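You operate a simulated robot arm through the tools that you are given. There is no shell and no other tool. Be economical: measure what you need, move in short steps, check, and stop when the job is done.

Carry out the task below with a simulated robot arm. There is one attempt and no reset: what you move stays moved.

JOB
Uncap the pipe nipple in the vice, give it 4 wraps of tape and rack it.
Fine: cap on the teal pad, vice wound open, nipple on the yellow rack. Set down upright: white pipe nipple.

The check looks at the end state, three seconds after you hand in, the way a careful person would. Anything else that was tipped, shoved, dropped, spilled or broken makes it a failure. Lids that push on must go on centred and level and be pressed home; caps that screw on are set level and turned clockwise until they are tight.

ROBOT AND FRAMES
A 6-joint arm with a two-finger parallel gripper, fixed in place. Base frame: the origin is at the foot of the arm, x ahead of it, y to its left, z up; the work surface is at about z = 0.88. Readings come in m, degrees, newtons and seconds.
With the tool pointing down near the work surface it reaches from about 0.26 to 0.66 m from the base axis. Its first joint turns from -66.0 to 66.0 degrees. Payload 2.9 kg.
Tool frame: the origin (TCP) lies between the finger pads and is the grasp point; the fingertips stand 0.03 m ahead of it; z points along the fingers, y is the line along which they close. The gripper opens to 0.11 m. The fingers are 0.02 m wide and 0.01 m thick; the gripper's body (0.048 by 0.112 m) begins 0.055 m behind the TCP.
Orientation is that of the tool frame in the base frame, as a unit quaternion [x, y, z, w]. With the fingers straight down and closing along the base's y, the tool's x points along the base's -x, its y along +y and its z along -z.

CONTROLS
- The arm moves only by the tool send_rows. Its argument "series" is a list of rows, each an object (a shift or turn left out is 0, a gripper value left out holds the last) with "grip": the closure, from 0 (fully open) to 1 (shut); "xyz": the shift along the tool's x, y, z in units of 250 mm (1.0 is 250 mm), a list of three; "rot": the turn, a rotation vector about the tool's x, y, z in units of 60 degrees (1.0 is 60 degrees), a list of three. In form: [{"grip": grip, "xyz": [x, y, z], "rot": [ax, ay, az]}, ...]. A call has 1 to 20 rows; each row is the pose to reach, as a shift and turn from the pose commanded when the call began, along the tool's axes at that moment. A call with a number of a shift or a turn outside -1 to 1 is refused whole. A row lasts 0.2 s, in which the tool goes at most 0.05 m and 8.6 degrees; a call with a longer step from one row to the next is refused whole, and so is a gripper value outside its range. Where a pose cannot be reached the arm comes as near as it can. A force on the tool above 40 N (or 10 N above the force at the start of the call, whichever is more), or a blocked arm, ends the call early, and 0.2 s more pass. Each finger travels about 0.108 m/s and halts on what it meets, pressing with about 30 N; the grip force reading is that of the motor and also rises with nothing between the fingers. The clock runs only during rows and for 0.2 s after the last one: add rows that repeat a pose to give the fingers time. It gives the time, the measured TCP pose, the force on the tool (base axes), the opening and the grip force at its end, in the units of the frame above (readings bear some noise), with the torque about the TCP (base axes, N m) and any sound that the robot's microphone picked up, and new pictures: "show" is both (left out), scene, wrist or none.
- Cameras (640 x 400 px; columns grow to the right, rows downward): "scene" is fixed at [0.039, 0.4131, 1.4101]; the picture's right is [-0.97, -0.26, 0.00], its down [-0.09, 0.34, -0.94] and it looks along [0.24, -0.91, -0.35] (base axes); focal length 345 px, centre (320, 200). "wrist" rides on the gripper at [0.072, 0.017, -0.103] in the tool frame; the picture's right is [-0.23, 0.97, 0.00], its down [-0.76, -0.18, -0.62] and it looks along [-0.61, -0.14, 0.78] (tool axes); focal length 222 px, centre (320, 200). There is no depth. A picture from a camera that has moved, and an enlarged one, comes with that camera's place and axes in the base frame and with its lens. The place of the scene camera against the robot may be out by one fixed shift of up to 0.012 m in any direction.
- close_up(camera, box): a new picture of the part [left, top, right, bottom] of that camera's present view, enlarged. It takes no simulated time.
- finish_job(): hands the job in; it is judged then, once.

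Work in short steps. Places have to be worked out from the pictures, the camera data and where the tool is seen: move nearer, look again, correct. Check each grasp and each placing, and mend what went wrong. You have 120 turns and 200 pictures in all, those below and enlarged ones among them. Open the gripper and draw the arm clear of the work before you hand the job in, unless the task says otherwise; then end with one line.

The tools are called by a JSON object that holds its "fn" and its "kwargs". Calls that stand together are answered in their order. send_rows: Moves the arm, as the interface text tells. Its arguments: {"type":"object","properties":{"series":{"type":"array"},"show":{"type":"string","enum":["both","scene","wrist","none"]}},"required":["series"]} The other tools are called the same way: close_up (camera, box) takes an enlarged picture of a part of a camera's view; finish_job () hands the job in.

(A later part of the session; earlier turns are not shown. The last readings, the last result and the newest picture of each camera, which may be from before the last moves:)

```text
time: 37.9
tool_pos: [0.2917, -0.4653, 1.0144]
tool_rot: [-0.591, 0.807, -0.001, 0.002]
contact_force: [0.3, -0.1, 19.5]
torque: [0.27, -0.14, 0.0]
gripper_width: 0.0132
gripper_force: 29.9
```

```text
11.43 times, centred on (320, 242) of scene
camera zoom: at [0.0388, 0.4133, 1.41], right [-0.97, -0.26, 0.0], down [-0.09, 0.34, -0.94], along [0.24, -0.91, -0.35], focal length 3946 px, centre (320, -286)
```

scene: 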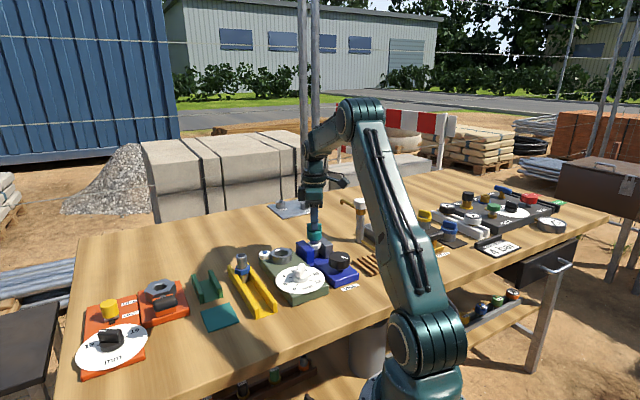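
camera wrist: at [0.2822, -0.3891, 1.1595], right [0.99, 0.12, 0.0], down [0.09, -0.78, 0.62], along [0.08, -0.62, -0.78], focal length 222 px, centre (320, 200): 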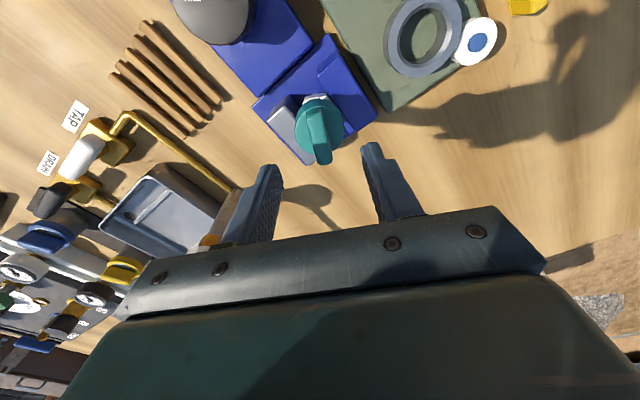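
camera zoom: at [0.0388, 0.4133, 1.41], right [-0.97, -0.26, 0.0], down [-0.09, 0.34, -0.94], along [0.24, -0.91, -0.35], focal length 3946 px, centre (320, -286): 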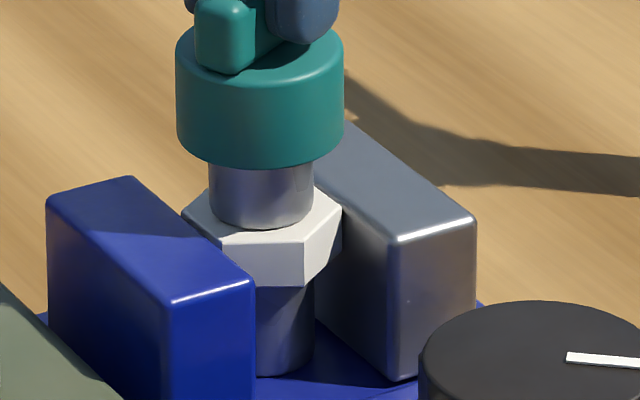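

The hex stays fixed while the cap turns, so the unscrewing is real. I release and turn back 180° to regrip with more range.

{"fn": "send_rows", "kwargs": {"series": [{"grip": 0.5, "xyz": [0, 0, -0.012]}, {"xyz": [0, 0, -0.012]}, {"xyz": [0, 0, -0.08]}, {"xyz": [0, 0, -0.17], "rot": [0, 0, 0.1]}, {"xyz": [0, 0, -0.17], "rot": [0, 0, 0.24]}, {"xyz": [0, 0, -0.17], "rot": [0, 0, 0.38]}, {"xyz": [0, 0, -0.17], "rot": [0, 0, 0.52]}, {"xyz": [0, 0, -0.17], "rot": [0, 0, 0.66]}, {"xyz": [0, 0, -0.17], "rot": [0, 0, 0.8]}, {"xyz": [0, 0, -0.17], "rot": [0, 0, 0.93]}, {"xyz": [0, 0, -0.17], "rot": [0, 0, 1]}], "show": "none"}}

{"fn": "send_rows", "kwargs": {"series": [{"rot": [0, 0, 0.14]}, {"rot": [0, 0, 0.28]}, {"rot": [0, 0, 0.42]}, {"rot": [0, 0, 0.56]}, {"rot": [0, 0, 0.7]}, {"rot": [0, 0, 0.84]}, {"rot": [0, 0, 0.98]}, {"rot": [0, 0, 1]}], "show": "none"}}

{"fn": "send_rows", "kwargs": {"series": [{"rot": [0, 0, 0.14]}, {"rot": [0, 0, 0.28]}, {"rot": [0, 0, 0.42]}, {"rot": [0, 0, 0.56]}, {"rot": [0, 0, 0.7]}, {"rot": [0, 0, 0.84]}, {"rot": [0, 0, 0.98]}, {"rot": [0, 0, 1]}, {"rot": [0, 0, 1]}], "show": "none"}}

{"fn": "close_up", "kwargs": {"camera": "wrist", "box": [200, 60, 440, 240]}}

```text
time: 40.3
tool_pos: [0.2917, -0.4653, 1.0562]
tool_rot: [-0.109, 0.994, 0.001, 0.001]
contact_force: [0.6, 0.7, -0.3]
torque: [-0.03, 0.0, -0.02]
gripper_width: 0.0549
gripper_force: 0.2
```

```text
time: 42.1
tool_pos: [0.291, -0.4651, 1.0557]
tool_rot: [0.403, 0.915, 0.0, 0.0]
contact_force: [-0.5, 0.0, -0.8]
torque: [-0.01, -0.03, 0.03]
gripper_width: 0.055
gripper_force: 0.0
```

```text
time: 44.1
tool_pos: [0.2913, -0.4646, 1.0551]
tool_rot: [0.806, 0.592, 0.001, -0.001]
contact_force: [-0.2, 0.6, 0.8]
torque: [0.03, 0.01, -0.02]
gripper_width: 0.055
gripper_force: 0.0
```

```text
2.22 times, centred on (320, 150) of wrist
camera zoom: at [0.3298, -0.3993, 1.1602], right [0.86, -0.51, 0.0], down [-0.4, -0.68, 0.62], along [-0.32, -0.53, -0.78], focal length 494 px, centre (320, 311)
```

zoom: 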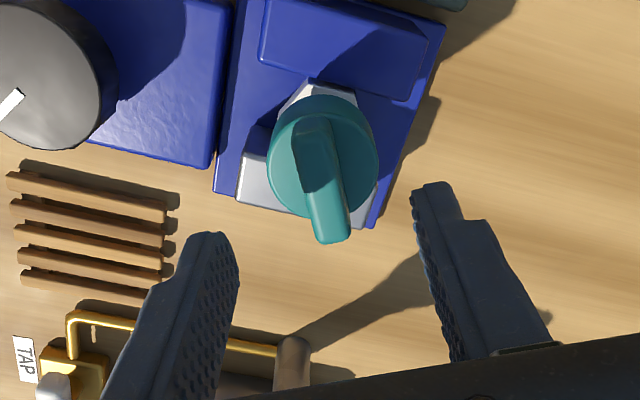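

Aligned again. I grip and turn CCW three times 60°, following the rise.

{"fn": "send_rows", "kwargs": {"series": [{"xyz": [0, 0, 0.09]}, {"xyz": [0, 0, 0.164]}, {"grip": 1, "xyz": [0, 0, 0.164]}, {"xyz": [0, 0, 0.164]}, {"xyz": [0, 0, 0.164]}], "show": "none"}}

{"fn": "send_rows", "kwargs": {"series": [{"rot": [0, 0, -0.14]}, {"rot": [0, 0, -0.28]}, {"xyz": [0, 0, -0.001], "rot": [0, 0, -0.42]}, {"xyz": [0, 0, -0.001], "rot": [0, 0, -0.56]}, {"xyz": [0, 0, -0.001], "rot": [0, 0, -0.7]}, {"xyz": [0, 0, -0.002], "rot": [0, 0, -0.84]}, {"xyz": [0, 0, -0.002], "rot": [0, 0, -0.98]}, {"xyz": [0, 0, -0.002], "rot": [0, 0, -1.0]}], "show": "none"}}

{"fn": "send_rows", "kwargs": {"series": [{"rot": [0, 0, -0.14]}, {"rot": [0, 0, -0.28]}, {"xyz": [0, 0, -0.001], "rot": [0, 0, -0.42]}, {"xyz": [0, 0, -0.001], "rot": [0, 0, -0.56]}, {"xyz": [0, 0, -0.001], "rot": [0, 0, -0.7]}, {"xyz": [0, 0, -0.002], "rot": [0, 0, -0.84]}, {"xyz": [0, 0, -0.002], "rot": [0, 0, -0.98]}, {"xyz": [0, 0, -0.002], "rot": [0, 0, -1.0]}], "show": "none"}}

{"fn": "close_up", "kwargs": {"camera": "scene", "box": [285, 205, 355, 265]}}

{"fn": "send_rows", "kwargs": {"series": [{"rot": [0, 0, -0.14]}, {"rot": [0, 0, -0.28]}, {"xyz": [0, 0, -0.001], "rot": [0, 0, -0.42]}, {"xyz": [0, 0, -0.001], "rot": [0, 0, -0.56]}, {"xyz": [0, 0, -0.001], "rot": [0, 0, -0.7]}, {"xyz": [0, 0, -0.002], "rot": [0, 0, -0.84]}, {"xyz": [0, 0, -0.002], "rot": [0, 0, -0.98]}, {"xyz": [0, 0, -0.002], "rot": [0, 0, -1.0]}], "show": "none"}}

{"fn": "close_up", "kwargs": {"camera": "scene", "box": [285, 205, 355, 265]}}

```text
time: 45.3
tool_pos: [0.2915, -0.4654, 1.0135]
tool_rot: [0.806, 0.592, 0.001, -0.001]
contact_force: [-0.7, 0.3, -1.8]
torque: [0.0, 0.03, 0.0]
gripper_width: 0.0134
gripper_force: 29.4
```

```text
time: 47.1
tool_pos: [0.2913, -0.4643, 1.0159]
tool_rot: [0.401, 0.916, 0.001, 0.001]
contact_force: [1.4, 1.0, -3.2]
torque: [0.04, -0.15, 0.04]
gripper_width: 0.0132
gripper_force: 29.6
```

```text
time: 48.9
tool_pos: [0.2914, -0.4638, 1.0157]
tool_rot: [-0.112, 0.994, 0.003, 0.0]
contact_force: [2.6, 1.5, -3.7]
torque: [0.16, -0.19, -0.03]
gripper_width: 0.0134
gripper_force: 29.9
```

```text
6.67 times, centred on (320, 235) of scene
camera zoom: at [0.0391, 0.4131, 1.4101], right [-0.97, -0.26, 0.0], down [-0.09, 0.34, -0.94], along [0.24, -0.91, -0.35], focal length 2302 px, centre (320, -33)
```

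zoom: 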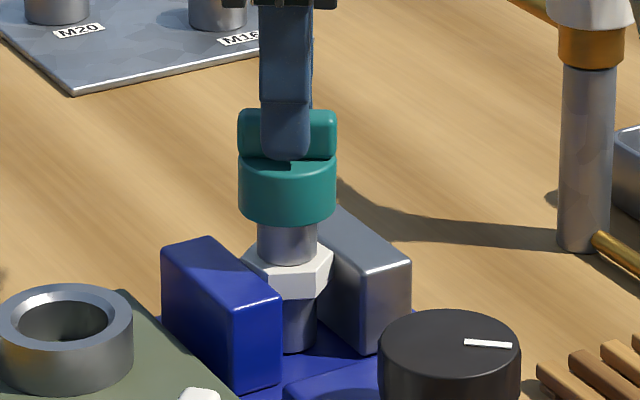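

```text
time: 50.7
tool_pos: [0.2901, -0.4655, 1.0154]
tool_rot: [-0.591, 0.806, 0.0, 0.001]
contact_force: [-1.9, -6.6, -2.5]
torque: [-0.16, 0.03, -1.16]
gripper_width: 0.0257
gripper_force: 29.9
```

```text
6.67 times, centred on (320, 235) of scene
camera zoom: at [0.039, 0.4128, 1.4102], right [-0.97, -0.26, 0.0], down [-0.09, 0.34, -0.94], along [0.24, -0.91, -0.35], focal length 2302 px, centre (320, -33)
```

zoom: 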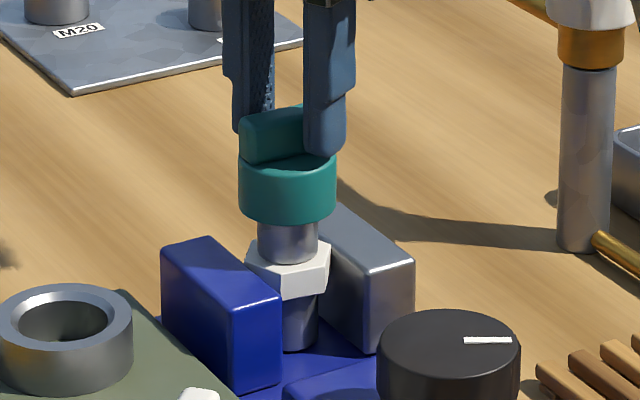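

The cap stopped after about 1.5 turns: the bar slipped in the fingers and the hex twisted slightly. That's probably the end of the thread, so I turn back about 45° to relieve the torque and look.

{"fn": "send_rows", "kwargs": {"series": [{"rot": [0, 0, 0.125]}, {"rot": [0, 0, 0.25]}, {"rot": [0, 0, 0.375]}, {"rot": [0, 0, 0.5]}, {"rot": [0, 0, 0.625]}, {"rot": [0, 0, 0.7]}], "show": "none"}}

{"fn": "close_up", "kwargs": {"camera": "scene", "box": [285, 205, 355, 265]}}

```text
time: 52.1
tool_pos: [0.2913, -0.4653, 1.0165]
tool_rot: [-0.264, 0.965, 0.001, 0.001]
contact_force: [6.2, 2.7, 0.7]
torque: [0.14, -0.33, -0.02]
gripper_width: 0.0132
gripper_force: 30.0
```

```text
6.67 times, centred on (320, 235) of scene
camera zoom: at [0.0391, 0.4132, 1.4101], right [-0.97, -0.26, 0.0], down [-0.09, 0.34, -0.94], along [0.24, -0.91, -0.35], focal length 2302 px, centre (320, -33)
```

zoom: 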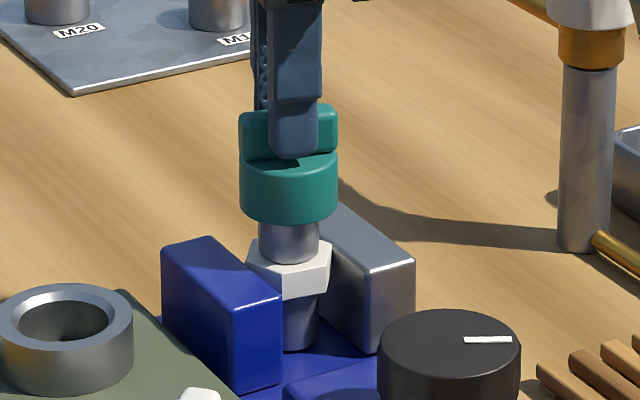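

The bar is aligned and gripped again at yaw 31°. I lift 4 mm to see if the cap comes free.

{"fn": "send_rows", "kwargs": {"series": [{"xyz": [0, 0, -0.008]}, {"xyz": [0, 0, -0.016]}, {"xyz": [0, 0, -0.016]}], "show": "none"}}

{"fn": "close_up", "kwargs": {"camera": "scene", "box": [285, 205, 355, 265]}}

```text
time: 52.9
tool_pos: [0.292, -0.4658, 1.0208]
tool_rot: [-0.264, 0.964, 0.001, 0.001]
contact_force: [5.0, 5.4, -1.6]
torque: [0.24, -0.32, -0.06]
gripper_width: 0.0132
gripper_force: 30.4
```

```text
6.67 times, centred on (320, 235) of scene
camera zoom: at [0.0392, 0.4132, 1.4101], right [-0.97, -0.26, 0.0], down [-0.09, 0.34, -0.94], along [0.24, -0.91, -0.35], focal length 2302 px, centre (320, -33)
```

zoom: 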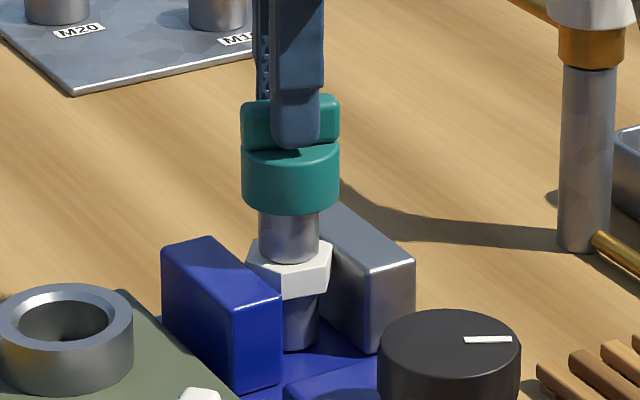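

The cap rose and the nipple stayed put, so it's free. I lift it well clear and look at the pad.

{"fn": "send_rows", "kwargs": {"series": [{"xyz": [0, 0, -0.05]}, {"xyz": [0, 0, -0.12]}, {"xyz": [0, 0, -0.24]}, {"xyz": [0, 0, -0.36]}, {"xyz": [0, 0, -0.36]}]}}

{"fn": "close_up", "kwargs": {"camera": "scene", "box": [180, 190, 360, 330]}}

```text
time: 54.1
tool_pos: [0.2906, -0.4661, 1.1095]
tool_rot: [-0.264, 0.965, 0.001, 0.001]
contact_force: [0.7, 0.2, -0.2]
torque: [0.02, -0.01, -0.04]
gripper_width: 0.0002
gripper_force: 29.8
camera wrist: at [0.2201, -0.4875, 1.2139], right [-0.3, 0.95, 0.0], down [0.75, 0.23, 0.62], along [0.6, 0.19, -0.78], focal length 222 px, centre (320, 200)
```

scene: 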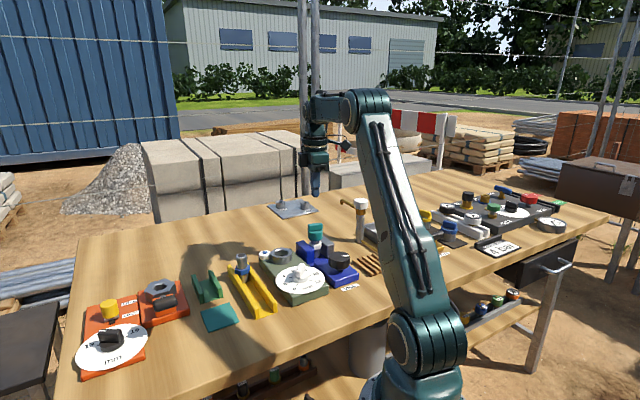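
wrist: 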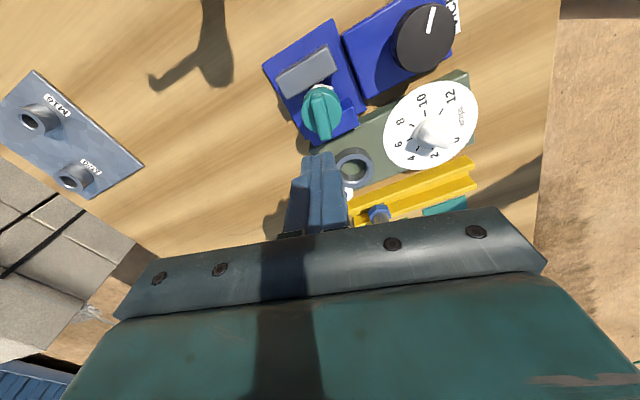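

```text
2.86 times, centred on (270, 260) of scene
camera zoom: at [0.039, 0.4131, 1.4101], right [-0.97, -0.26, 0.0], down [-0.09, 0.34, -0.94], along [0.24, -0.91, -0.35], focal length 986 px, centre (463, 29)
```

zoom: 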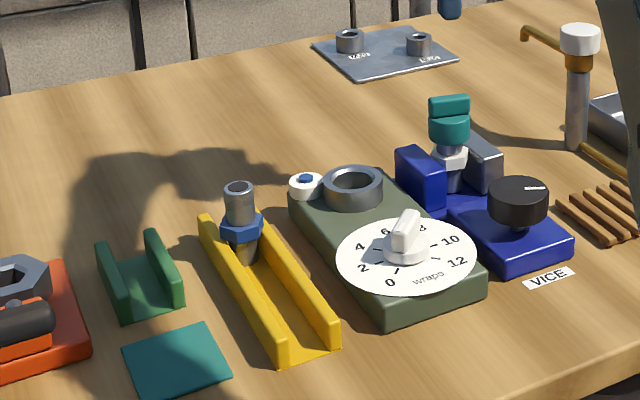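

The fingers slipped off the bar during the lift and the cap stayed on the nipple. I zoom in on it.

{"fn": "close_up", "kwargs": {"camera": "scene", "box": [285, 205, 355, 265]}}

{"fn": "close_up", "kwargs": {"camera": "wrist", "box": [240, 30, 400, 160]}}

```text
6.67 times, centred on (320, 235) of scene
camera zoom: at [0.039, 0.4131, 1.4101], right [-0.97, -0.26, 0.0], down [-0.09, 0.34, -0.94], along [0.24, -0.91, -0.35], focal length 2302 px, centre (320, -33)
```

zoom: 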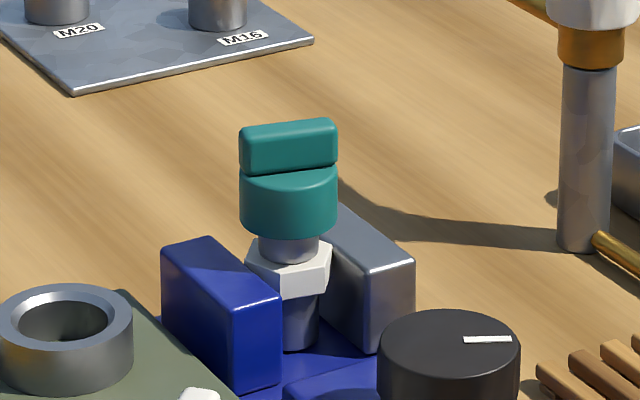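

```text
3.08 times, centred on (320, 95) of wrist
camera zoom: at [0.2201, -0.4875, 1.2139], right [-0.3, 0.95, 0.0], down [0.75, 0.23, 0.62], along [0.6, 0.19, -0.78], focal length 684 px, centre (320, 523)
```

zoom: 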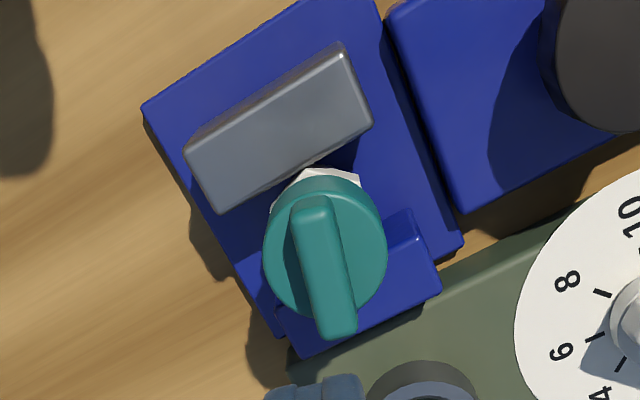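

The cap is loose, just resting on the nipple. I regrip it lower, around the 42 mm cylinder, for a firmer hold.

{"fn": "send_rows", "kwargs": {"series": [{"grip": 0.3, "xyz": [-0.008, 0.003, 0]}, {"xyz": [-0.008, 0.003, 0.1]}, {"xyz": [-0.008, 0.003, 0.25]}, {"xyz": [-0.008, 0.003, 0.38]}, {"xyz": [-0.008, 0.003, 0.458]}, {"grip": 1, "xyz": [-0.008, 0.003, 0.458]}, {"xyz": [-0.008, 0.003, 0.458]}, {"xyz": [-0.008, 0.003, 0.458]}], "show": "none"}}

{"fn": "close_up", "kwargs": {"camera": "scene", "box": [285, 205, 355, 265]}}

```text
time: 55.9
tool_pos: [0.2925, -0.4625, 0.997]
tool_rot: [-0.265, 0.964, 0.002, 0.001]
contact_force: [-0.3, 0.4, 0.6]
torque: [0.0, -0.01, 0.04]
gripper_width: 0.0423
gripper_force: 30.0
```

```text
6.67 times, centred on (320, 235) of scene
camera zoom: at [0.039, 0.413, 1.4101], right [-0.97, -0.26, 0.0], down [-0.09, 0.34, -0.94], along [0.24, -0.91, -0.35], focal length 2302 px, centre (320, -33)
```

zoom: 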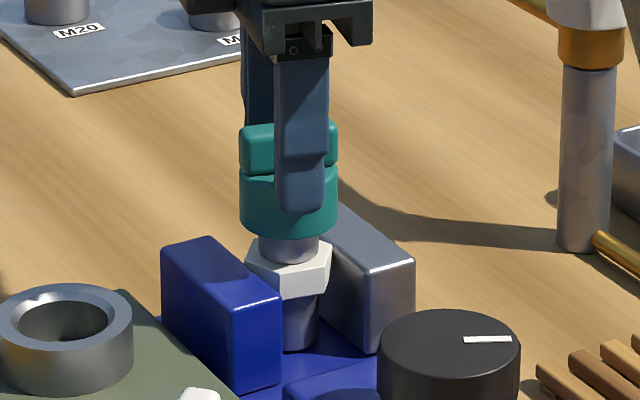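

Firm grip on the cylinder at 42.3 mm. I lift straight up, slowly at first.

{"fn": "send_rows", "kwargs": {"series": [{"xyz": [0, 0, -0.03]}, {"xyz": [0, 0, -0.07]}, {"xyz": [0, 0, -0.12]}, {"xyz": [0, 0, -0.2]}, {"xyz": [0, 0, -0.32]}, {"xyz": [0, 0, -0.44]}, {"xyz": [0, 0, -0.48]}]}}

{"fn": "close_up", "kwargs": {"camera": "scene", "box": [280, 180, 360, 260]}}

```text
time: 57.5
tool_pos: [0.2929, -0.4637, 1.1158]
tool_rot: [-0.264, 0.964, 0.001, 0.0]
contact_force: [-0.7, -0.4, -0.9]
torque: [-0.02, 0.02, -0.01]
gripper_width: 0.0423
gripper_force: 29.4
camera wrist: at [0.2227, -0.4848, 1.2213], right [-0.3, 0.95, 0.0], down [0.75, 0.23, 0.62], along [0.6, 0.19, -0.78], focal length 222 px, centre (320, 200)
```

scene: 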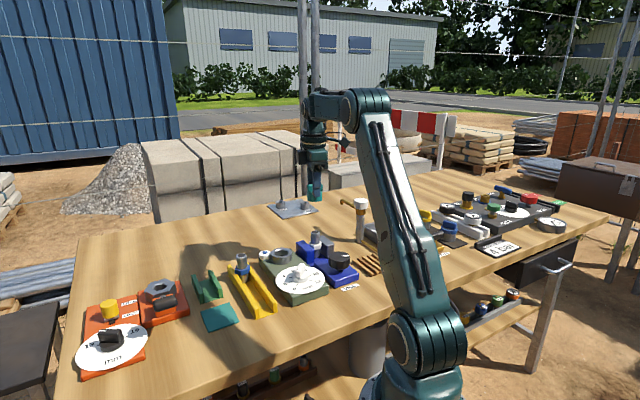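
wrist: 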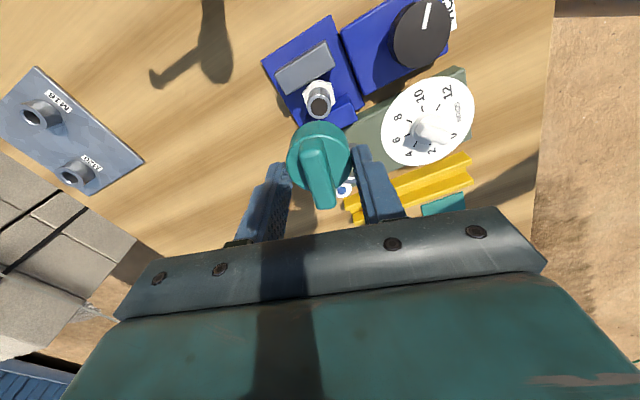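

```text
5.00 times, centred on (320, 220) of scene
camera zoom: at [0.039, 0.4131, 1.4101], right [-0.97, -0.26, 0.0], down [-0.09, 0.34, -0.94], along [0.24, -0.91, -0.35], focal length 1726 px, centre (320, 100)
```

zoom: 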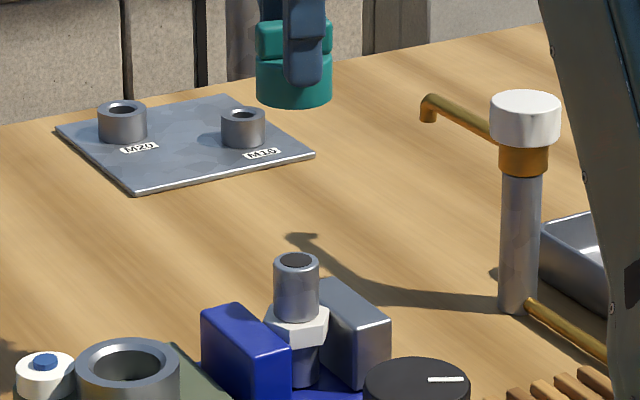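

The cap is off cleanly and the nipple stands bare in the vice. The pad is near (0.429, -0.157), so I carry the cap over at height.

{"fn": "send_rows", "kwargs": {"series": [{"xyz": [-0.14, 0.1, 0]}, {"xyz": [-0.29, 0.205, 0]}, {"xyz": [-0.44, 0.31, 0]}, {"xyz": [-0.59, 0.42, 0]}, {"xyz": [-0.74, 0.525, 0]}, {"xyz": [-0.86, 0.62, 0]}], "show": "none"}}

{"fn": "send_rows", "kwargs": {"series": [{"xyz": [-0.12, 0.08, 0.05]}, {"xyz": [-0.233, 0.16, 0.15]}, {"xyz": [-0.233, 0.16, 0.3]}, {"xyz": [-0.233, 0.16, 0.4]}, {"xyz": [-0.233, 0.16, 0.4]}]}}

{"fn": "close_up", "kwargs": {"camera": "scene", "box": [160, 230, 290, 340]}}

{"fn": "close_up", "kwargs": {"camera": "wrist", "box": [200, 60, 440, 240]}}

```text
time: 58.9
tool_pos: [0.3965, -0.2204, 1.1161]
tool_rot: [-0.263, 0.965, 0.0, 0.001]
contact_force: [0.8, 0.0, -1.3]
torque: [-0.02, -0.01, -0.01]
gripper_width: 0.0423
gripper_force: 29.9
```

```text
time: 60.1
tool_pos: [0.4271, -0.1558, 1.017]
tool_rot: [-0.264, 0.965, 0.002, 0.001]
contact_force: [-0.3, -0.2, -0.7]
torque: [0.02, 0.0, 0.02]
gripper_width: 0.0424
gripper_force: 30.5
camera wrist: at [0.357, -0.1783, 1.1217], right [-0.3, 0.95, 0.0], down [0.75, 0.23, 0.62], along [0.6, 0.19, -0.78], focal length 222 px, centre (320, 200)
```

scene: 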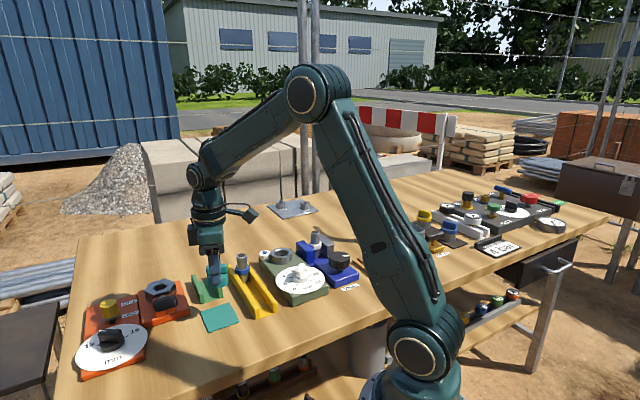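
wrist: 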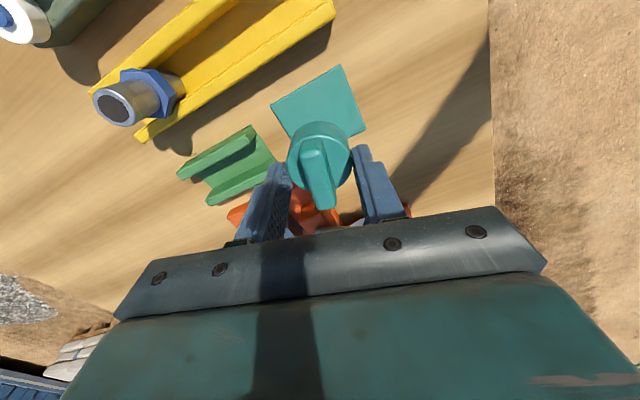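

```text
3.64 times, centred on (225, 285) of scene
camera zoom: at [0.039, 0.4131, 1.4101], right [-0.97, -0.26, 0.0], down [-0.09, 0.34, -0.94], along [0.24, -0.91, -0.35], focal length 1256 px, centre (666, -109)
```

zoom: 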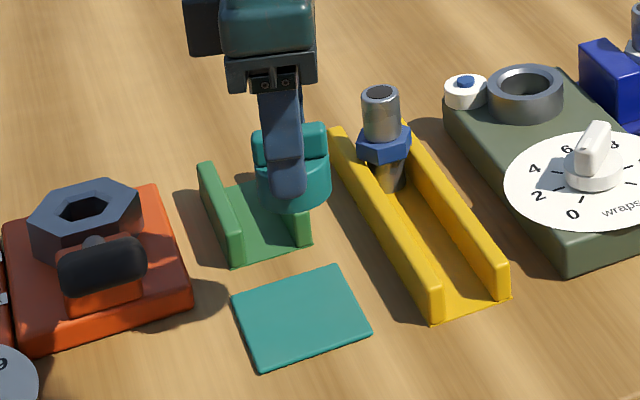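

```text
2.22 times, centred on (320, 150) of wrist
camera zoom: at [0.357, -0.1783, 1.1217], right [-0.3, 0.95, 0.0], down [0.75, 0.23, 0.62], along [0.6, 0.19, -0.78], focal length 494 px, centre (320, 311)
```

zoom: 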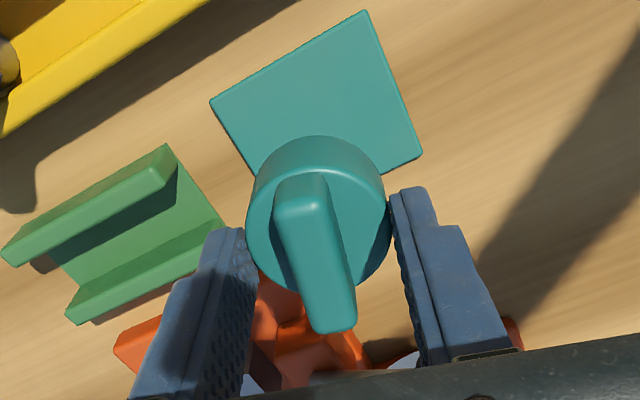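

The pad centre works out at about (0.431, -0.1555). I lower the cap toward it, leaving a small margin.

{"fn": "send_rows", "kwargs": {"series": [{"xyz": [-0.012, -0.006, 0.1]}, {"xyz": [-0.012, -0.006, 0.2]}, {"xyz": [-0.012, -0.006, 0.29]}, {"xyz": [-0.012, -0.006, 0.33]}, {"xyz": [-0.012, -0.006, 0.35]}, {"xyz": [-0.012, -0.006, 0.358]}], "show": "none"}}

{"fn": "close_up", "kwargs": {"camera": "scene", "box": [180, 260, 280, 340]}}

```text
time: 61.5
tool_pos: [0.4318, -0.1553, 0.9293]
tool_rot: [-0.264, 0.965, 0.001, 0.002]
contact_force: [-7.1, 3.8, 22.7]
torque: [0.16, 0.22, -0.04]
gripper_width: 0.0423
gripper_force: 29.7
```

```text
5.00 times, centred on (230, 300) of scene
camera zoom: at [0.0385, 0.4133, 1.4101], right [-0.97, -0.26, 0.0], down [-0.09, 0.34, -0.94], along [0.24, -0.91, -0.35], focal length 1726 px, centre (770, -300)
```

zoom: 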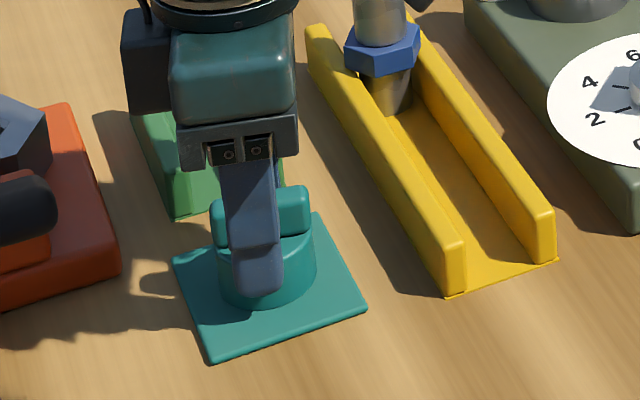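

The cap is resting on the pad with contact force showing. I open and rise straight up.

{"fn": "send_rows", "kwargs": {"series": [{"grip": 0.9, "xyz": [0, 0, -0.008]}, {"grip": 0.35, "xyz": [0, 0, -0.008]}, {"xyz": [0, 0, -0.008]}, {"xyz": [0, 0, -0.008]}, {"xyz": [0, 0, -0.1]}, {"xyz": [0, 0, -0.25]}, {"xyz": [0, 0, -0.4]}, {"xyz": [0, 0, -0.6]}, {"xyz": [0, 0, -0.7]}], "show": "wrist"}}

{"fn": "close_up", "kwargs": {"camera": "scene", "box": [180, 210, 380, 340]}}

```text
time: 63.5
tool_pos: [0.4326, -0.1576, 1.1036]
tool_rot: [-0.263, 0.965, 0.001, 0.001]
contact_force: [-0.2, 0.1, 0.7]
torque: [0.02, -0.04, -0.03]
gripper_width: 0.0713
gripper_force: 0.0
camera wrist: at [0.3624, -0.1783, 1.207], right [-0.3, 0.95, 0.0], down [0.75, 0.23, 0.62], along [0.6, 0.19, -0.78], focal length 222 px, centre (320, 200)
```

wrist: 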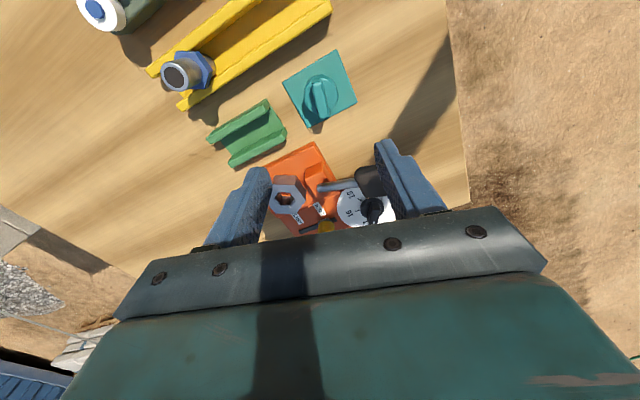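

```text
3.08 times, centred on (280, 275) of scene
camera zoom: at [0.039, 0.4131, 1.4101], right [-0.97, -0.26, 0.0], down [-0.09, 0.34, -0.94], along [0.24, -0.91, -0.35], focal length 1062 px, centre (443, -31)
```

zoom: 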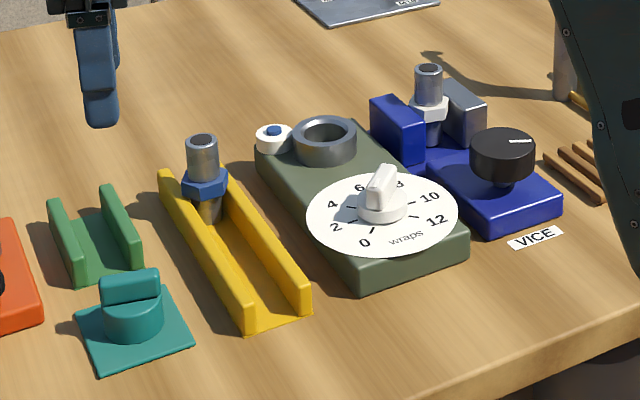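

The cap sits squarely on the pad. Next is the vice knob, a 58 mm disc near (0.198, -0.382) with its top at about z = 0.948. I travel there at height, turning toward yaw -90° to leave room for CCW turning.

{"fn": "send_rows", "kwargs": {"series": [{"xyz": [0.08, -0.0184, 0], "rot": [0, 0, 0.125]}, {"xyz": [0.158, -0.0369, 0], "rot": [0, 0, 0.25]}, {"xyz": [0.237, -0.055, 0], "rot": [0, 0, 0.375]}, {"xyz": [0.316, -0.074, 0], "rot": [0, 0, 0.5]}, {"xyz": [0.395, -0.092, 0], "rot": [0, 0, 0.625]}, {"xyz": [0.474, -0.11, 0], "rot": [0, 0, 0.75]}, {"xyz": [0.553, -0.129, 0], "rot": [0, 0, 0.875]}, {"xyz": [0.6325, -0.1475, 0], "rot": [0, 0, 1.0]}], "show": "none"}}

{"fn": "send_rows", "kwargs": {"series": [{"grip": 0.2, "xyz": [0.024, -0.078, 0], "rot": [0, 0, 0.125]}, {"xyz": [0.047, -0.155, 0], "rot": [0, 0, 0.25]}, {"xyz": [0.07, -0.233, 0], "rot": [0, 0, 0.375]}, {"xyz": [0.094, -0.31, 0], "rot": [0, 0, 0.5]}, {"xyz": [0.118, -0.388, 0], "rot": [0, 0, 0.625]}, {"xyz": [0.141, -0.466, 0], "rot": [0, 0, 0.75]}, {"xyz": [0.164, -0.543, 0], "rot": [0, 0, 0.875]}, {"xyz": [0.188, -0.621, 0], "rot": [0, 0, 1.0]}, {"xyz": [0.188, -0.621, 0], "rot": [0, 0, 1.0]}]}}

```text
time: 65.3
tool_pos: [0.3124, -0.2682, 1.1012]
tool_rot: [0.254, 0.967, 0.002, 0.0]
contact_force: [-0.7, -0.1, 0.0]
torque: [-0.02, -0.03, -0.01]
gripper_width: 0.0716
gripper_force: 0.1
```

```text
time: 67.3
tool_pos: [0.1962, -0.3805, 1.1027]
tool_rot: [0.704, 0.71, 0.001, 0.0]
contact_force: [-0.5, -1.0, 0.0]
torque: [-0.01, 0.02, 0.02]
gripper_width: 0.0881
gripper_force: 0.1
camera wrist: at [0.2128, -0.3077, 1.2077], right [0.98, -0.22, 0.0], down [-0.17, -0.76, 0.62], along [-0.14, -0.61, -0.78], focal length 222 px, centre (320, 200)
```

scene: 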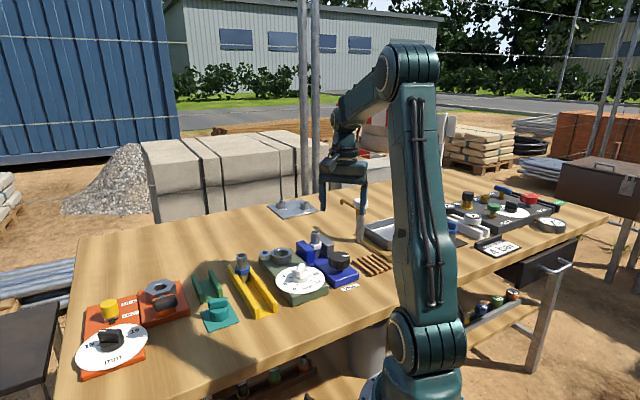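
wrist: 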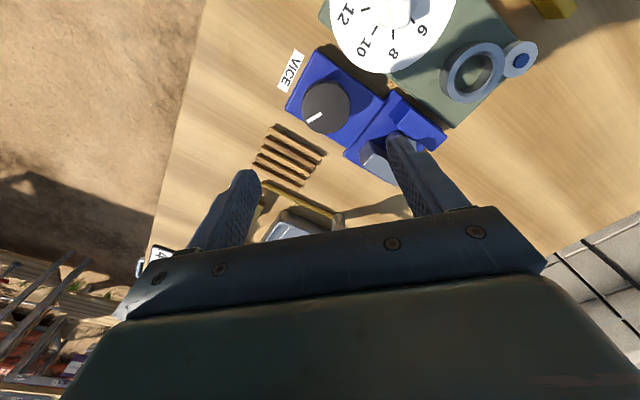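

The knob shows at about (0.204, -0.382). I shift, lower the open fingers around it and close.

{"fn": "send_rows", "kwargs": {"series": [{"xyz": [-0.006, 0.031, 0.15]}, {"xyz": [-0.006, 0.031, 0.3]}, {"xyz": [-0.006, 0.031, 0.42]}, {"xyz": [-0.006, 0.031, 0.5]}, {"xyz": [-0.006, 0.031, 0.56]}, {"grip": 1, "xyz": [-0.006, 0.031, 0.56]}, {"xyz": [-0.006, 0.031, 0.56]}, {"xyz": [-0.006, 0.031, 0.56]}], "show": "none"}}

{"fn": "close_up", "kwargs": {"camera": "scene", "box": [290, 200, 390, 290]}}

{"fn": "close_up", "kwargs": {"camera": "wrist", "box": [200, 60, 440, 240]}}

```text
time: 69.1
tool_pos: [0.2024, -0.3808, 0.9606]
tool_rot: [0.707, 0.707, -0.001, -0.004]
contact_force: [-35.9, -2.4, 2.8]
torque: [0.53, 0.27, -0.11]
gripper_width: 0.0557
gripper_force: 45.1
```

```text
4.44 times, centred on (340, 245) of scene
camera zoom: at [0.038, 0.413, 1.4102], right [-0.97, -0.26, 0.0], down [-0.09, 0.34, -0.94], along [0.24, -0.91, -0.35], focal length 1534 px, centre (231, 0)
```

zoom: 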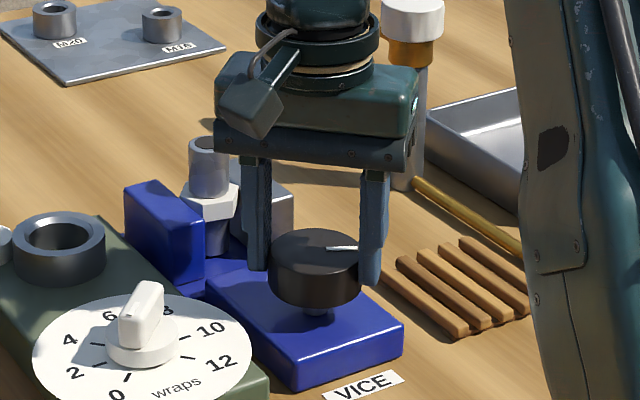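

```text
2.22 times, centred on (320, 150) of wrist
camera zoom: at [0.2202, -0.3072, 1.0662], right [0.97, -0.23, -0.01], down [-0.17, -0.76, 0.62], along [-0.15, -0.6, -0.78], focal length 494 px, centre (320, 311)
```

zoom: 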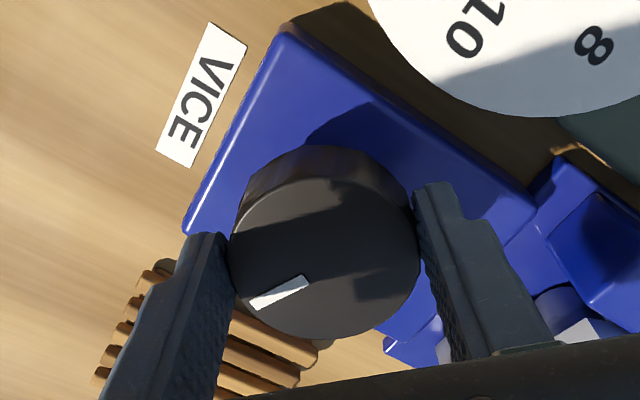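

Gripped at 56 mm but off-centre, with about 36 N sideways. I shift 4 mm in -x to relieve it, then try 30° CCW.

{"fn": "send_rows", "kwargs": {"series": [{"xyz": [0, -0.008, 0]}, {"xyz": [0, -0.016, 0]}, {"xyz": [0, -0.016, 0]}], "show": "none"}}

{"fn": "send_rows", "kwargs": {"series": [{"rot": [0, 0, -0.125]}, {"rot": [0, 0, -0.25]}, {"rot": [0, 0, -0.375]}, {"rot": [0, 0, -0.5]}], "show": "none"}}

{"fn": "close_up", "kwargs": {"camera": "scene", "box": [290, 200, 390, 290]}}

```text
time: 69.9
tool_pos: [0.2019, -0.3802, 0.9619]
tool_rot: [0.702, 0.713, 0.002, -0.001]
contact_force: [-13.5, 10.1, 1.8]
torque: [-0.36, 0.86, -0.07]
gripper_width: 0.0558
gripper_force: 45.2
```

```text
time: 70.9
tool_pos: [0.1997, -0.3811, 0.961]
tool_rot: [0.495, 0.869, 0.001, 0.0]
contact_force: [-18.1, 1.8, 2.0]
torque: [0.99, 0.46, -0.39]
gripper_width: 0.0555
gripper_force: 45.5
```

```text
4.44 times, centred on (340, 245) of scene
camera zoom: at [0.0385, 0.4131, 1.4101], right [-0.97, -0.26, 0.0], down [-0.09, 0.34, -0.94], along [0.24, -0.91, -0.35], focal length 1534 px, centre (231, 0)
```

zoom: 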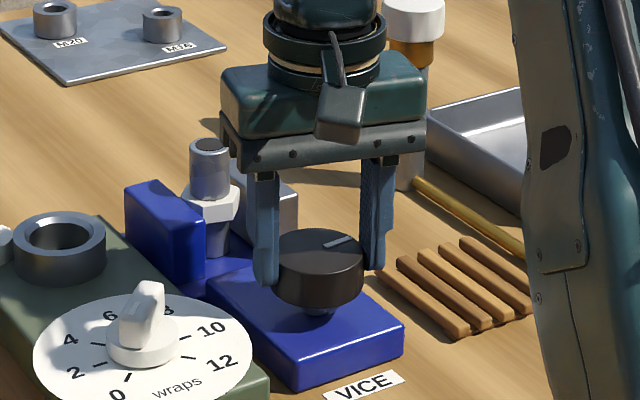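

The knob turns CCW and the jaw seems to be moving out. I continue 60° more with a slight centring shift.

{"fn": "send_rows", "kwargs": {"series": [{"xyz": [0.003, -0.005, 0], "rot": [0, 0, -0.125]}, {"xyz": [0.003, -0.005, 0], "rot": [0, 0, -0.25]}, {"xyz": [0.003, -0.005, 0], "rot": [0, 0, -0.375]}, {"xyz": [0.003, -0.005, 0], "rot": [0, 0, -0.5]}, {"xyz": [0.003, -0.005, 0], "rot": [0, 0, -0.625]}, {"xyz": [0.003, -0.005, 0], "rot": [0, 0, -0.75]}, {"xyz": [0.003, -0.005, 0], "rot": [0, 0, -0.875]}, {"xyz": [0.003, -0.005, 0], "rot": [0, 0, -1.0]}], "show": "none"}}

{"fn": "close_up", "kwargs": {"camera": "scene", "box": [290, 200, 390, 290]}}

```text
time: 72.7
tool_pos: [0.1964, -0.3846, 0.9606]
tool_rot: [-0.002, 1.0, -0.002, -0.001]
contact_force: [-19.7, -27.7, -19.6]
torque: [-0.32, 0.05, -0.52]
gripper_width: 0.0557
gripper_force: 44.8
```

```text
4.44 times, centred on (340, 245) of scene
camera zoom: at [0.0386, 0.4121, 1.4105], right [-0.97, -0.26, 0.0], down [-0.09, 0.34, -0.94], along [0.24, -0.91, -0.35], focal length 1534 px, centre (231, 0)
```

zoom: 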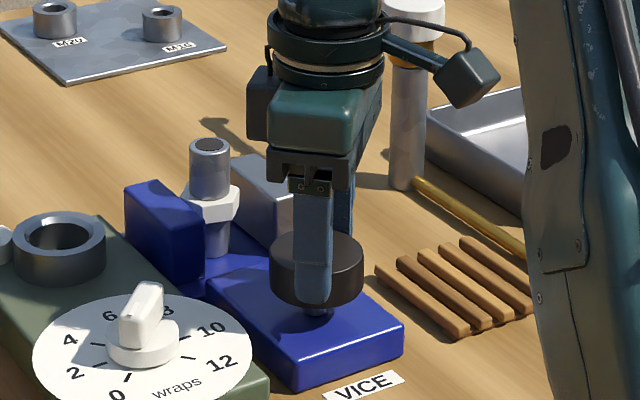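

The grey jaw has backed away and the nipple is standing free. I keep winding: 60° more, with a centring shift.

{"fn": "send_rows", "kwargs": {"series": [{"xyz": [0.008, -0.012, 0], "rot": [0, 0, -0.125]}, {"xyz": [0.008, -0.012, 0], "rot": [0, 0, -0.25]}, {"xyz": [0.008, -0.012, 0], "rot": [0, 0, -0.375]}, {"xyz": [0.008, -0.012, 0], "rot": [0, 0, -0.5]}, {"xyz": [0.008, -0.012, 0], "rot": [0, 0, -0.625]}, {"xyz": [0.008, -0.012, 0], "rot": [0, 0, -0.75]}, {"xyz": [0.008, -0.012, 0], "rot": [0, 0, -0.875]}, {"xyz": [0.008, -0.012, 0], "rot": [0, 0, -1.0]}], "show": "none"}}

{"fn": "close_up", "kwargs": {"camera": "scene", "box": [290, 200, 390, 290]}}

```text
time: 74.5
tool_pos: [0.2006, -0.3876, 0.9622]
tool_rot: [-0.506, 0.862, -0.005, 0.001]
contact_force: [20.3, -22.4, 1.4]
torque: [-0.03, -0.35, -0.91]
gripper_width: 0.056
gripper_force: 45.3
```

```text
4.44 times, centred on (340, 245) of scene
camera zoom: at [0.0395, 0.4125, 1.4103], right [-0.97, -0.26, 0.0], down [-0.09, 0.34, -0.94], along [0.24, -0.91, -0.35], focal length 1534 px, centre (231, 0)
```

zoom: 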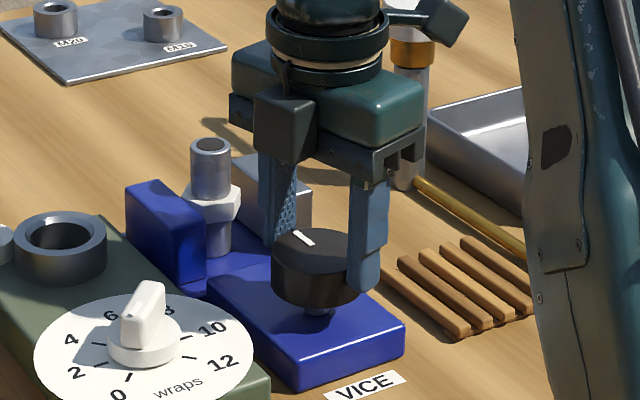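

The gap has widened further. I turn 40° more and watch the torque for an end stop.

{"fn": "send_rows", "kwargs": {"series": [{"xyz": [0.003, -0.011, 0], "rot": [0, 0, -0.125]}, {"xyz": [0.003, -0.011, 0], "rot": [0, 0, -0.25]}, {"xyz": [0.003, -0.011, 0], "rot": [0, 0, -0.375]}, {"xyz": [0.003, -0.011, 0], "rot": [0, 0, -0.5]}, {"xyz": [0.003, -0.011, 0], "rot": [0, 0, -0.625]}], "show": "none"}}

{"fn": "close_up", "kwargs": {"camera": "scene", "box": [290, 200, 390, 290]}}

```text
time: 75.7
tool_pos: [0.2021, -0.3869, 0.9607]
tool_rot: [0.757, -0.653, 0.001, -0.001]
contact_force: [29.9, -5.0, -1.5]
torque: [0.03, -0.2, -0.97]
gripper_width: 0.0549
gripper_force: 45.3
```

```text
4.44 times, centred on (340, 245) of scene
camera zoom: at [0.0398, 0.4129, 1.4102], right [-0.97, -0.26, 0.0], down [-0.09, 0.34, -0.94], along [0.24, -0.91, -0.35], focal length 1534 px, centre (231, 0)
```

zoom: 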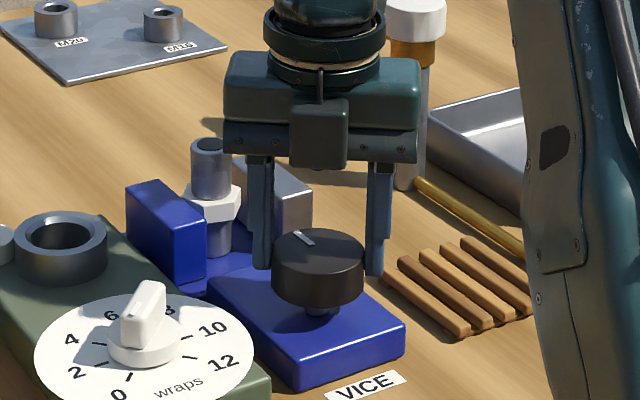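

The marker no longer turns and torque is steady near 1 N·m, so the vice is at its open stop. I release and rise.

{"fn": "send_rows", "kwargs": {"series": [{"grip": 0.2}, {"xyz": [0, 0, 0]}, {"xyz": [0, 0, -0.1]}, {"xyz": [0, 0, -0.25]}, {"xyz": [0, 0, -0.4]}, {"xyz": [0, 0, -0.56]}, {"xyz": [0, 0, -0.64]}, {"xyz": [0, 0, -0.64]}], "show": "wrist"}}

{"fn": "close_up", "kwargs": {"camera": "scene", "box": [270, 205, 370, 295]}}

{"fn": "close_up", "kwargs": {"camera": "wrist", "box": [180, 0, 480, 200]}}

```text
time: 77.5
tool_pos: [0.2004, -0.3857, 1.1208]
tool_rot: [0.755, -0.656, 0.0, -0.001]
contact_force: [0.0, -0.9, -0.6]
torque: [-0.02, 0.01, -0.02]
gripper_width: 0.088
gripper_force: 0.0
camera wrist: at [0.1952, -0.459, 1.2252], right [-1.0, 0.09, 0.0], down [0.07, 0.78, 0.63], along [0.06, 0.62, -0.78], focal length 222 px, centre (320, 200)
```

wrist: 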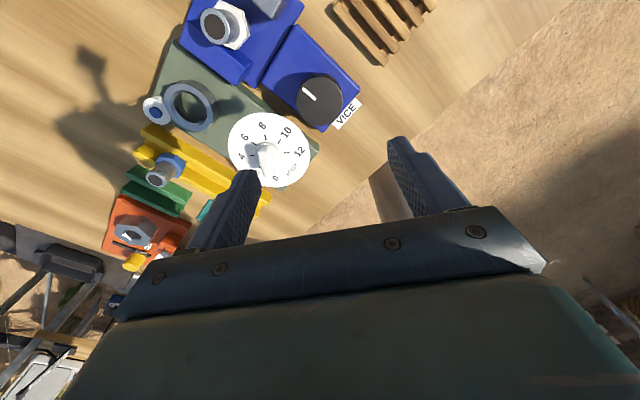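

```text
4.44 times, centred on (320, 250) of scene
camera zoom: at [0.039, 0.4131, 1.4101], right [-0.97, -0.26, 0.0], down [-0.09, 0.34, -0.94], along [0.24, -0.91, -0.35], focal length 1534 px, centre (320, -22)
```

zoom: 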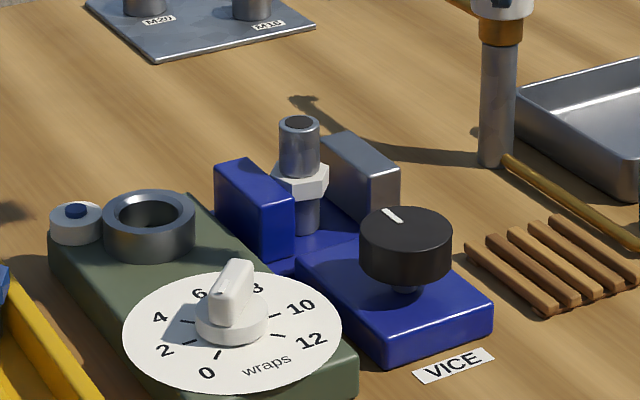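

```text
2.00 times, centred on (330, 100) of wrist
camera zoom: at [0.1952, -0.459, 1.2252], right [-1.0, 0.09, 0.0], down [0.07, 0.78, 0.63], along [0.06, 0.62, -0.78], focal length 444 px, centre (300, 400)
```

zoom: 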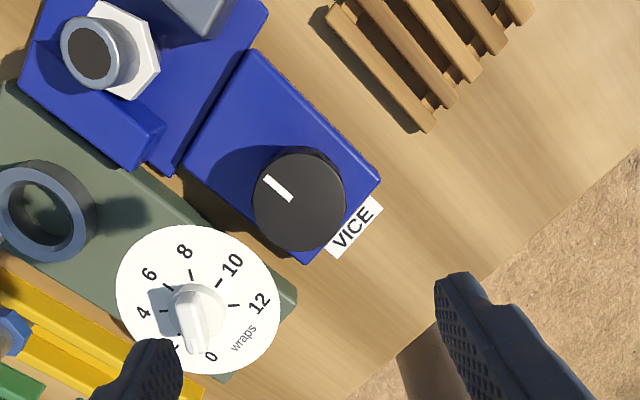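

The vice is fully open and the nipple still stands upright. Before moving it I check the tape dial from directly above with the wrist camera.

{"fn": "send_rows", "kwargs": {"series": [{"xyz": [-0.11, -0.083, 0.056]}, {"xyz": [-0.22, -0.165, 0.112]}, {"xyz": [-0.33, -0.248, 0.168]}, {"xyz": [-0.44, -0.33, 0.224]}, {"xyz": [-0.552, -0.413, 0.28]}, {"xyz": [-0.552, -0.413, 0.28]}], "show": "none"}}

{"fn": "close_up", "kwargs": {"camera": "wrist", "box": [240, 0, 400, 110]}}

```text
time: 78.9
tool_pos: [0.2829, -0.236, 1.0524]
tool_rot: [0.755, -0.656, 0.0, -0.001]
contact_force: [0.9, -0.4, 0.6]
torque: [-0.02, -0.01, 0.03]
gripper_width: 0.0877
gripper_force: 0.1
```

```text
3.64 times, centred on (320, 55) of wrist
camera zoom: at [0.277, -0.3091, 1.157], right [-1.0, 0.09, 0.0], down [0.07, 0.78, 0.63], along [0.06, 0.62, -0.78], focal length 808 px, centre (320, 727)
```

zoom: 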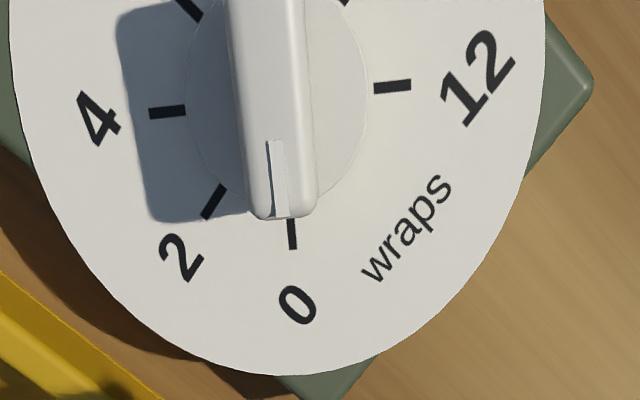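

The pointer sits at 0 and "4" lies toward base +x, a 90° clockwise turn. The knob bar runs along base y near (0.2855, -0.306), so I square up to yaw 90° and come down just above it.

{"fn": "send_rows", "kwargs": {"series": [{"grip": 0.6, "xyz": [0.1, 0.01, 0], "rot": [0, 0, 0.067]}, {"xyz": [0.2, 0.02, 0.06], "rot": [0, 0, 0.133]}, {"xyz": [0.279, 0.029, 0.14], "rot": [0, 0, 0.133]}, {"xyz": [0.279, 0.029, 0.25], "rot": [0, 0, 0.133]}, {"xyz": [0.279, 0.029, 0.25], "rot": [0, 0, 0.133]}], "show": "none"}}

{"fn": "close_up", "kwargs": {"camera": "wrist", "box": [240, 80, 400, 200]}}

{"fn": "close_up", "kwargs": {"camera": "scene", "box": [260, 220, 350, 300]}}

```text
time: 80.1
tool_pos: [0.282, -0.305, 0.9877]
tool_rot: [0.708, -0.706, -0.001, -0.001]
contact_force: [0.1, 0.2, 0.6]
torque: [0.02, 0.0, 0.01]
gripper_width: 0.0442
gripper_force: 0.1
```

```text
3.33 times, centred on (320, 140) of wrist
camera zoom: at [0.2672, -0.377, 1.092], right [-0.97, 0.23, 0.0], down [0.18, 0.76, 0.63], along [0.14, 0.61, -0.78], focal length 740 px, centre (320, 400)
```

zoom: 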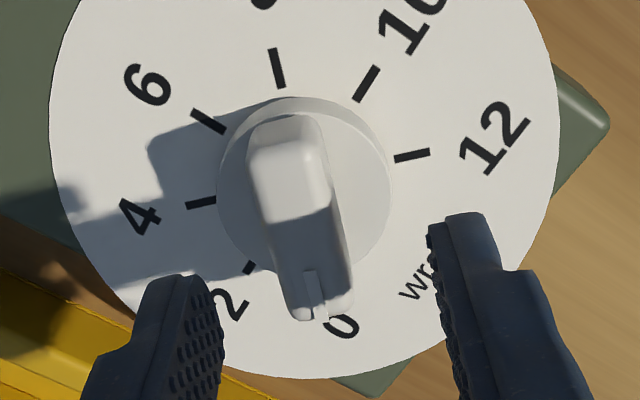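

```text
5.00 times, centred on (305, 260) of scene
camera zoom: at [0.039, 0.4131, 1.4101], right [-0.97, -0.26, 0.0], down [-0.09, 0.34, -0.94], along [0.24, -0.91, -0.35], focal length 1726 px, centre (395, -100)
```

zoom: 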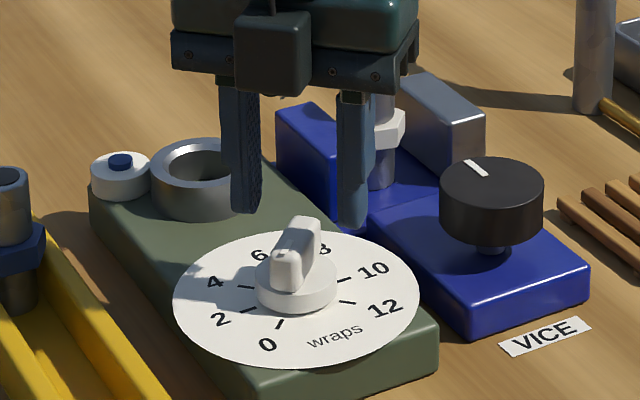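

The bar centre is at about (0.2855, -0.309) with its top near z = 0.948. I lower the fingertips to about 0.937, close, and turn clockwise.

{"fn": "send_rows", "kwargs": {"series": [{"xyz": [0.016, -0.014, 0.04]}, {"xyz": [0.016, -0.014, 0.085]}, {"grip": 1, "xyz": [0.016, -0.014, 0.085]}, {"xyz": [0.016, -0.014, 0.085]}, {"xyz": [0.016, -0.014, 0.085]}], "show": "none"}}

{"fn": "close_up", "kwargs": {"camera": "wrist", "box": [240, 80, 400, 200]}}

```text
time: 81.3
tool_pos: [0.2867, -0.3102, 0.9681]
tool_rot: [0.708, -0.707, -0.001, -0.001]
contact_force: [-8.9, -0.4, 2.9]
torque: [-0.45, 0.29, 0.06]
gripper_width: 0.016
gripper_force: 45.2
```

```text
3.33 times, centred on (320, 140) of wrist
camera zoom: at [0.2706, -0.381, 1.072], right [-0.97, 0.23, 0.0], down [0.18, 0.76, 0.63], along [0.14, 0.61, -0.78], focal length 740 px, centre (320, 400)
```

zoom: 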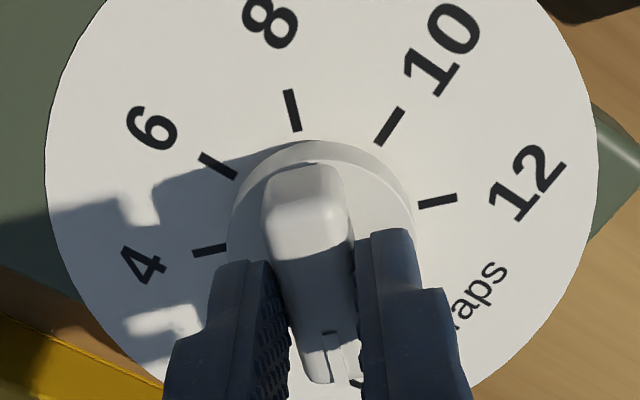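

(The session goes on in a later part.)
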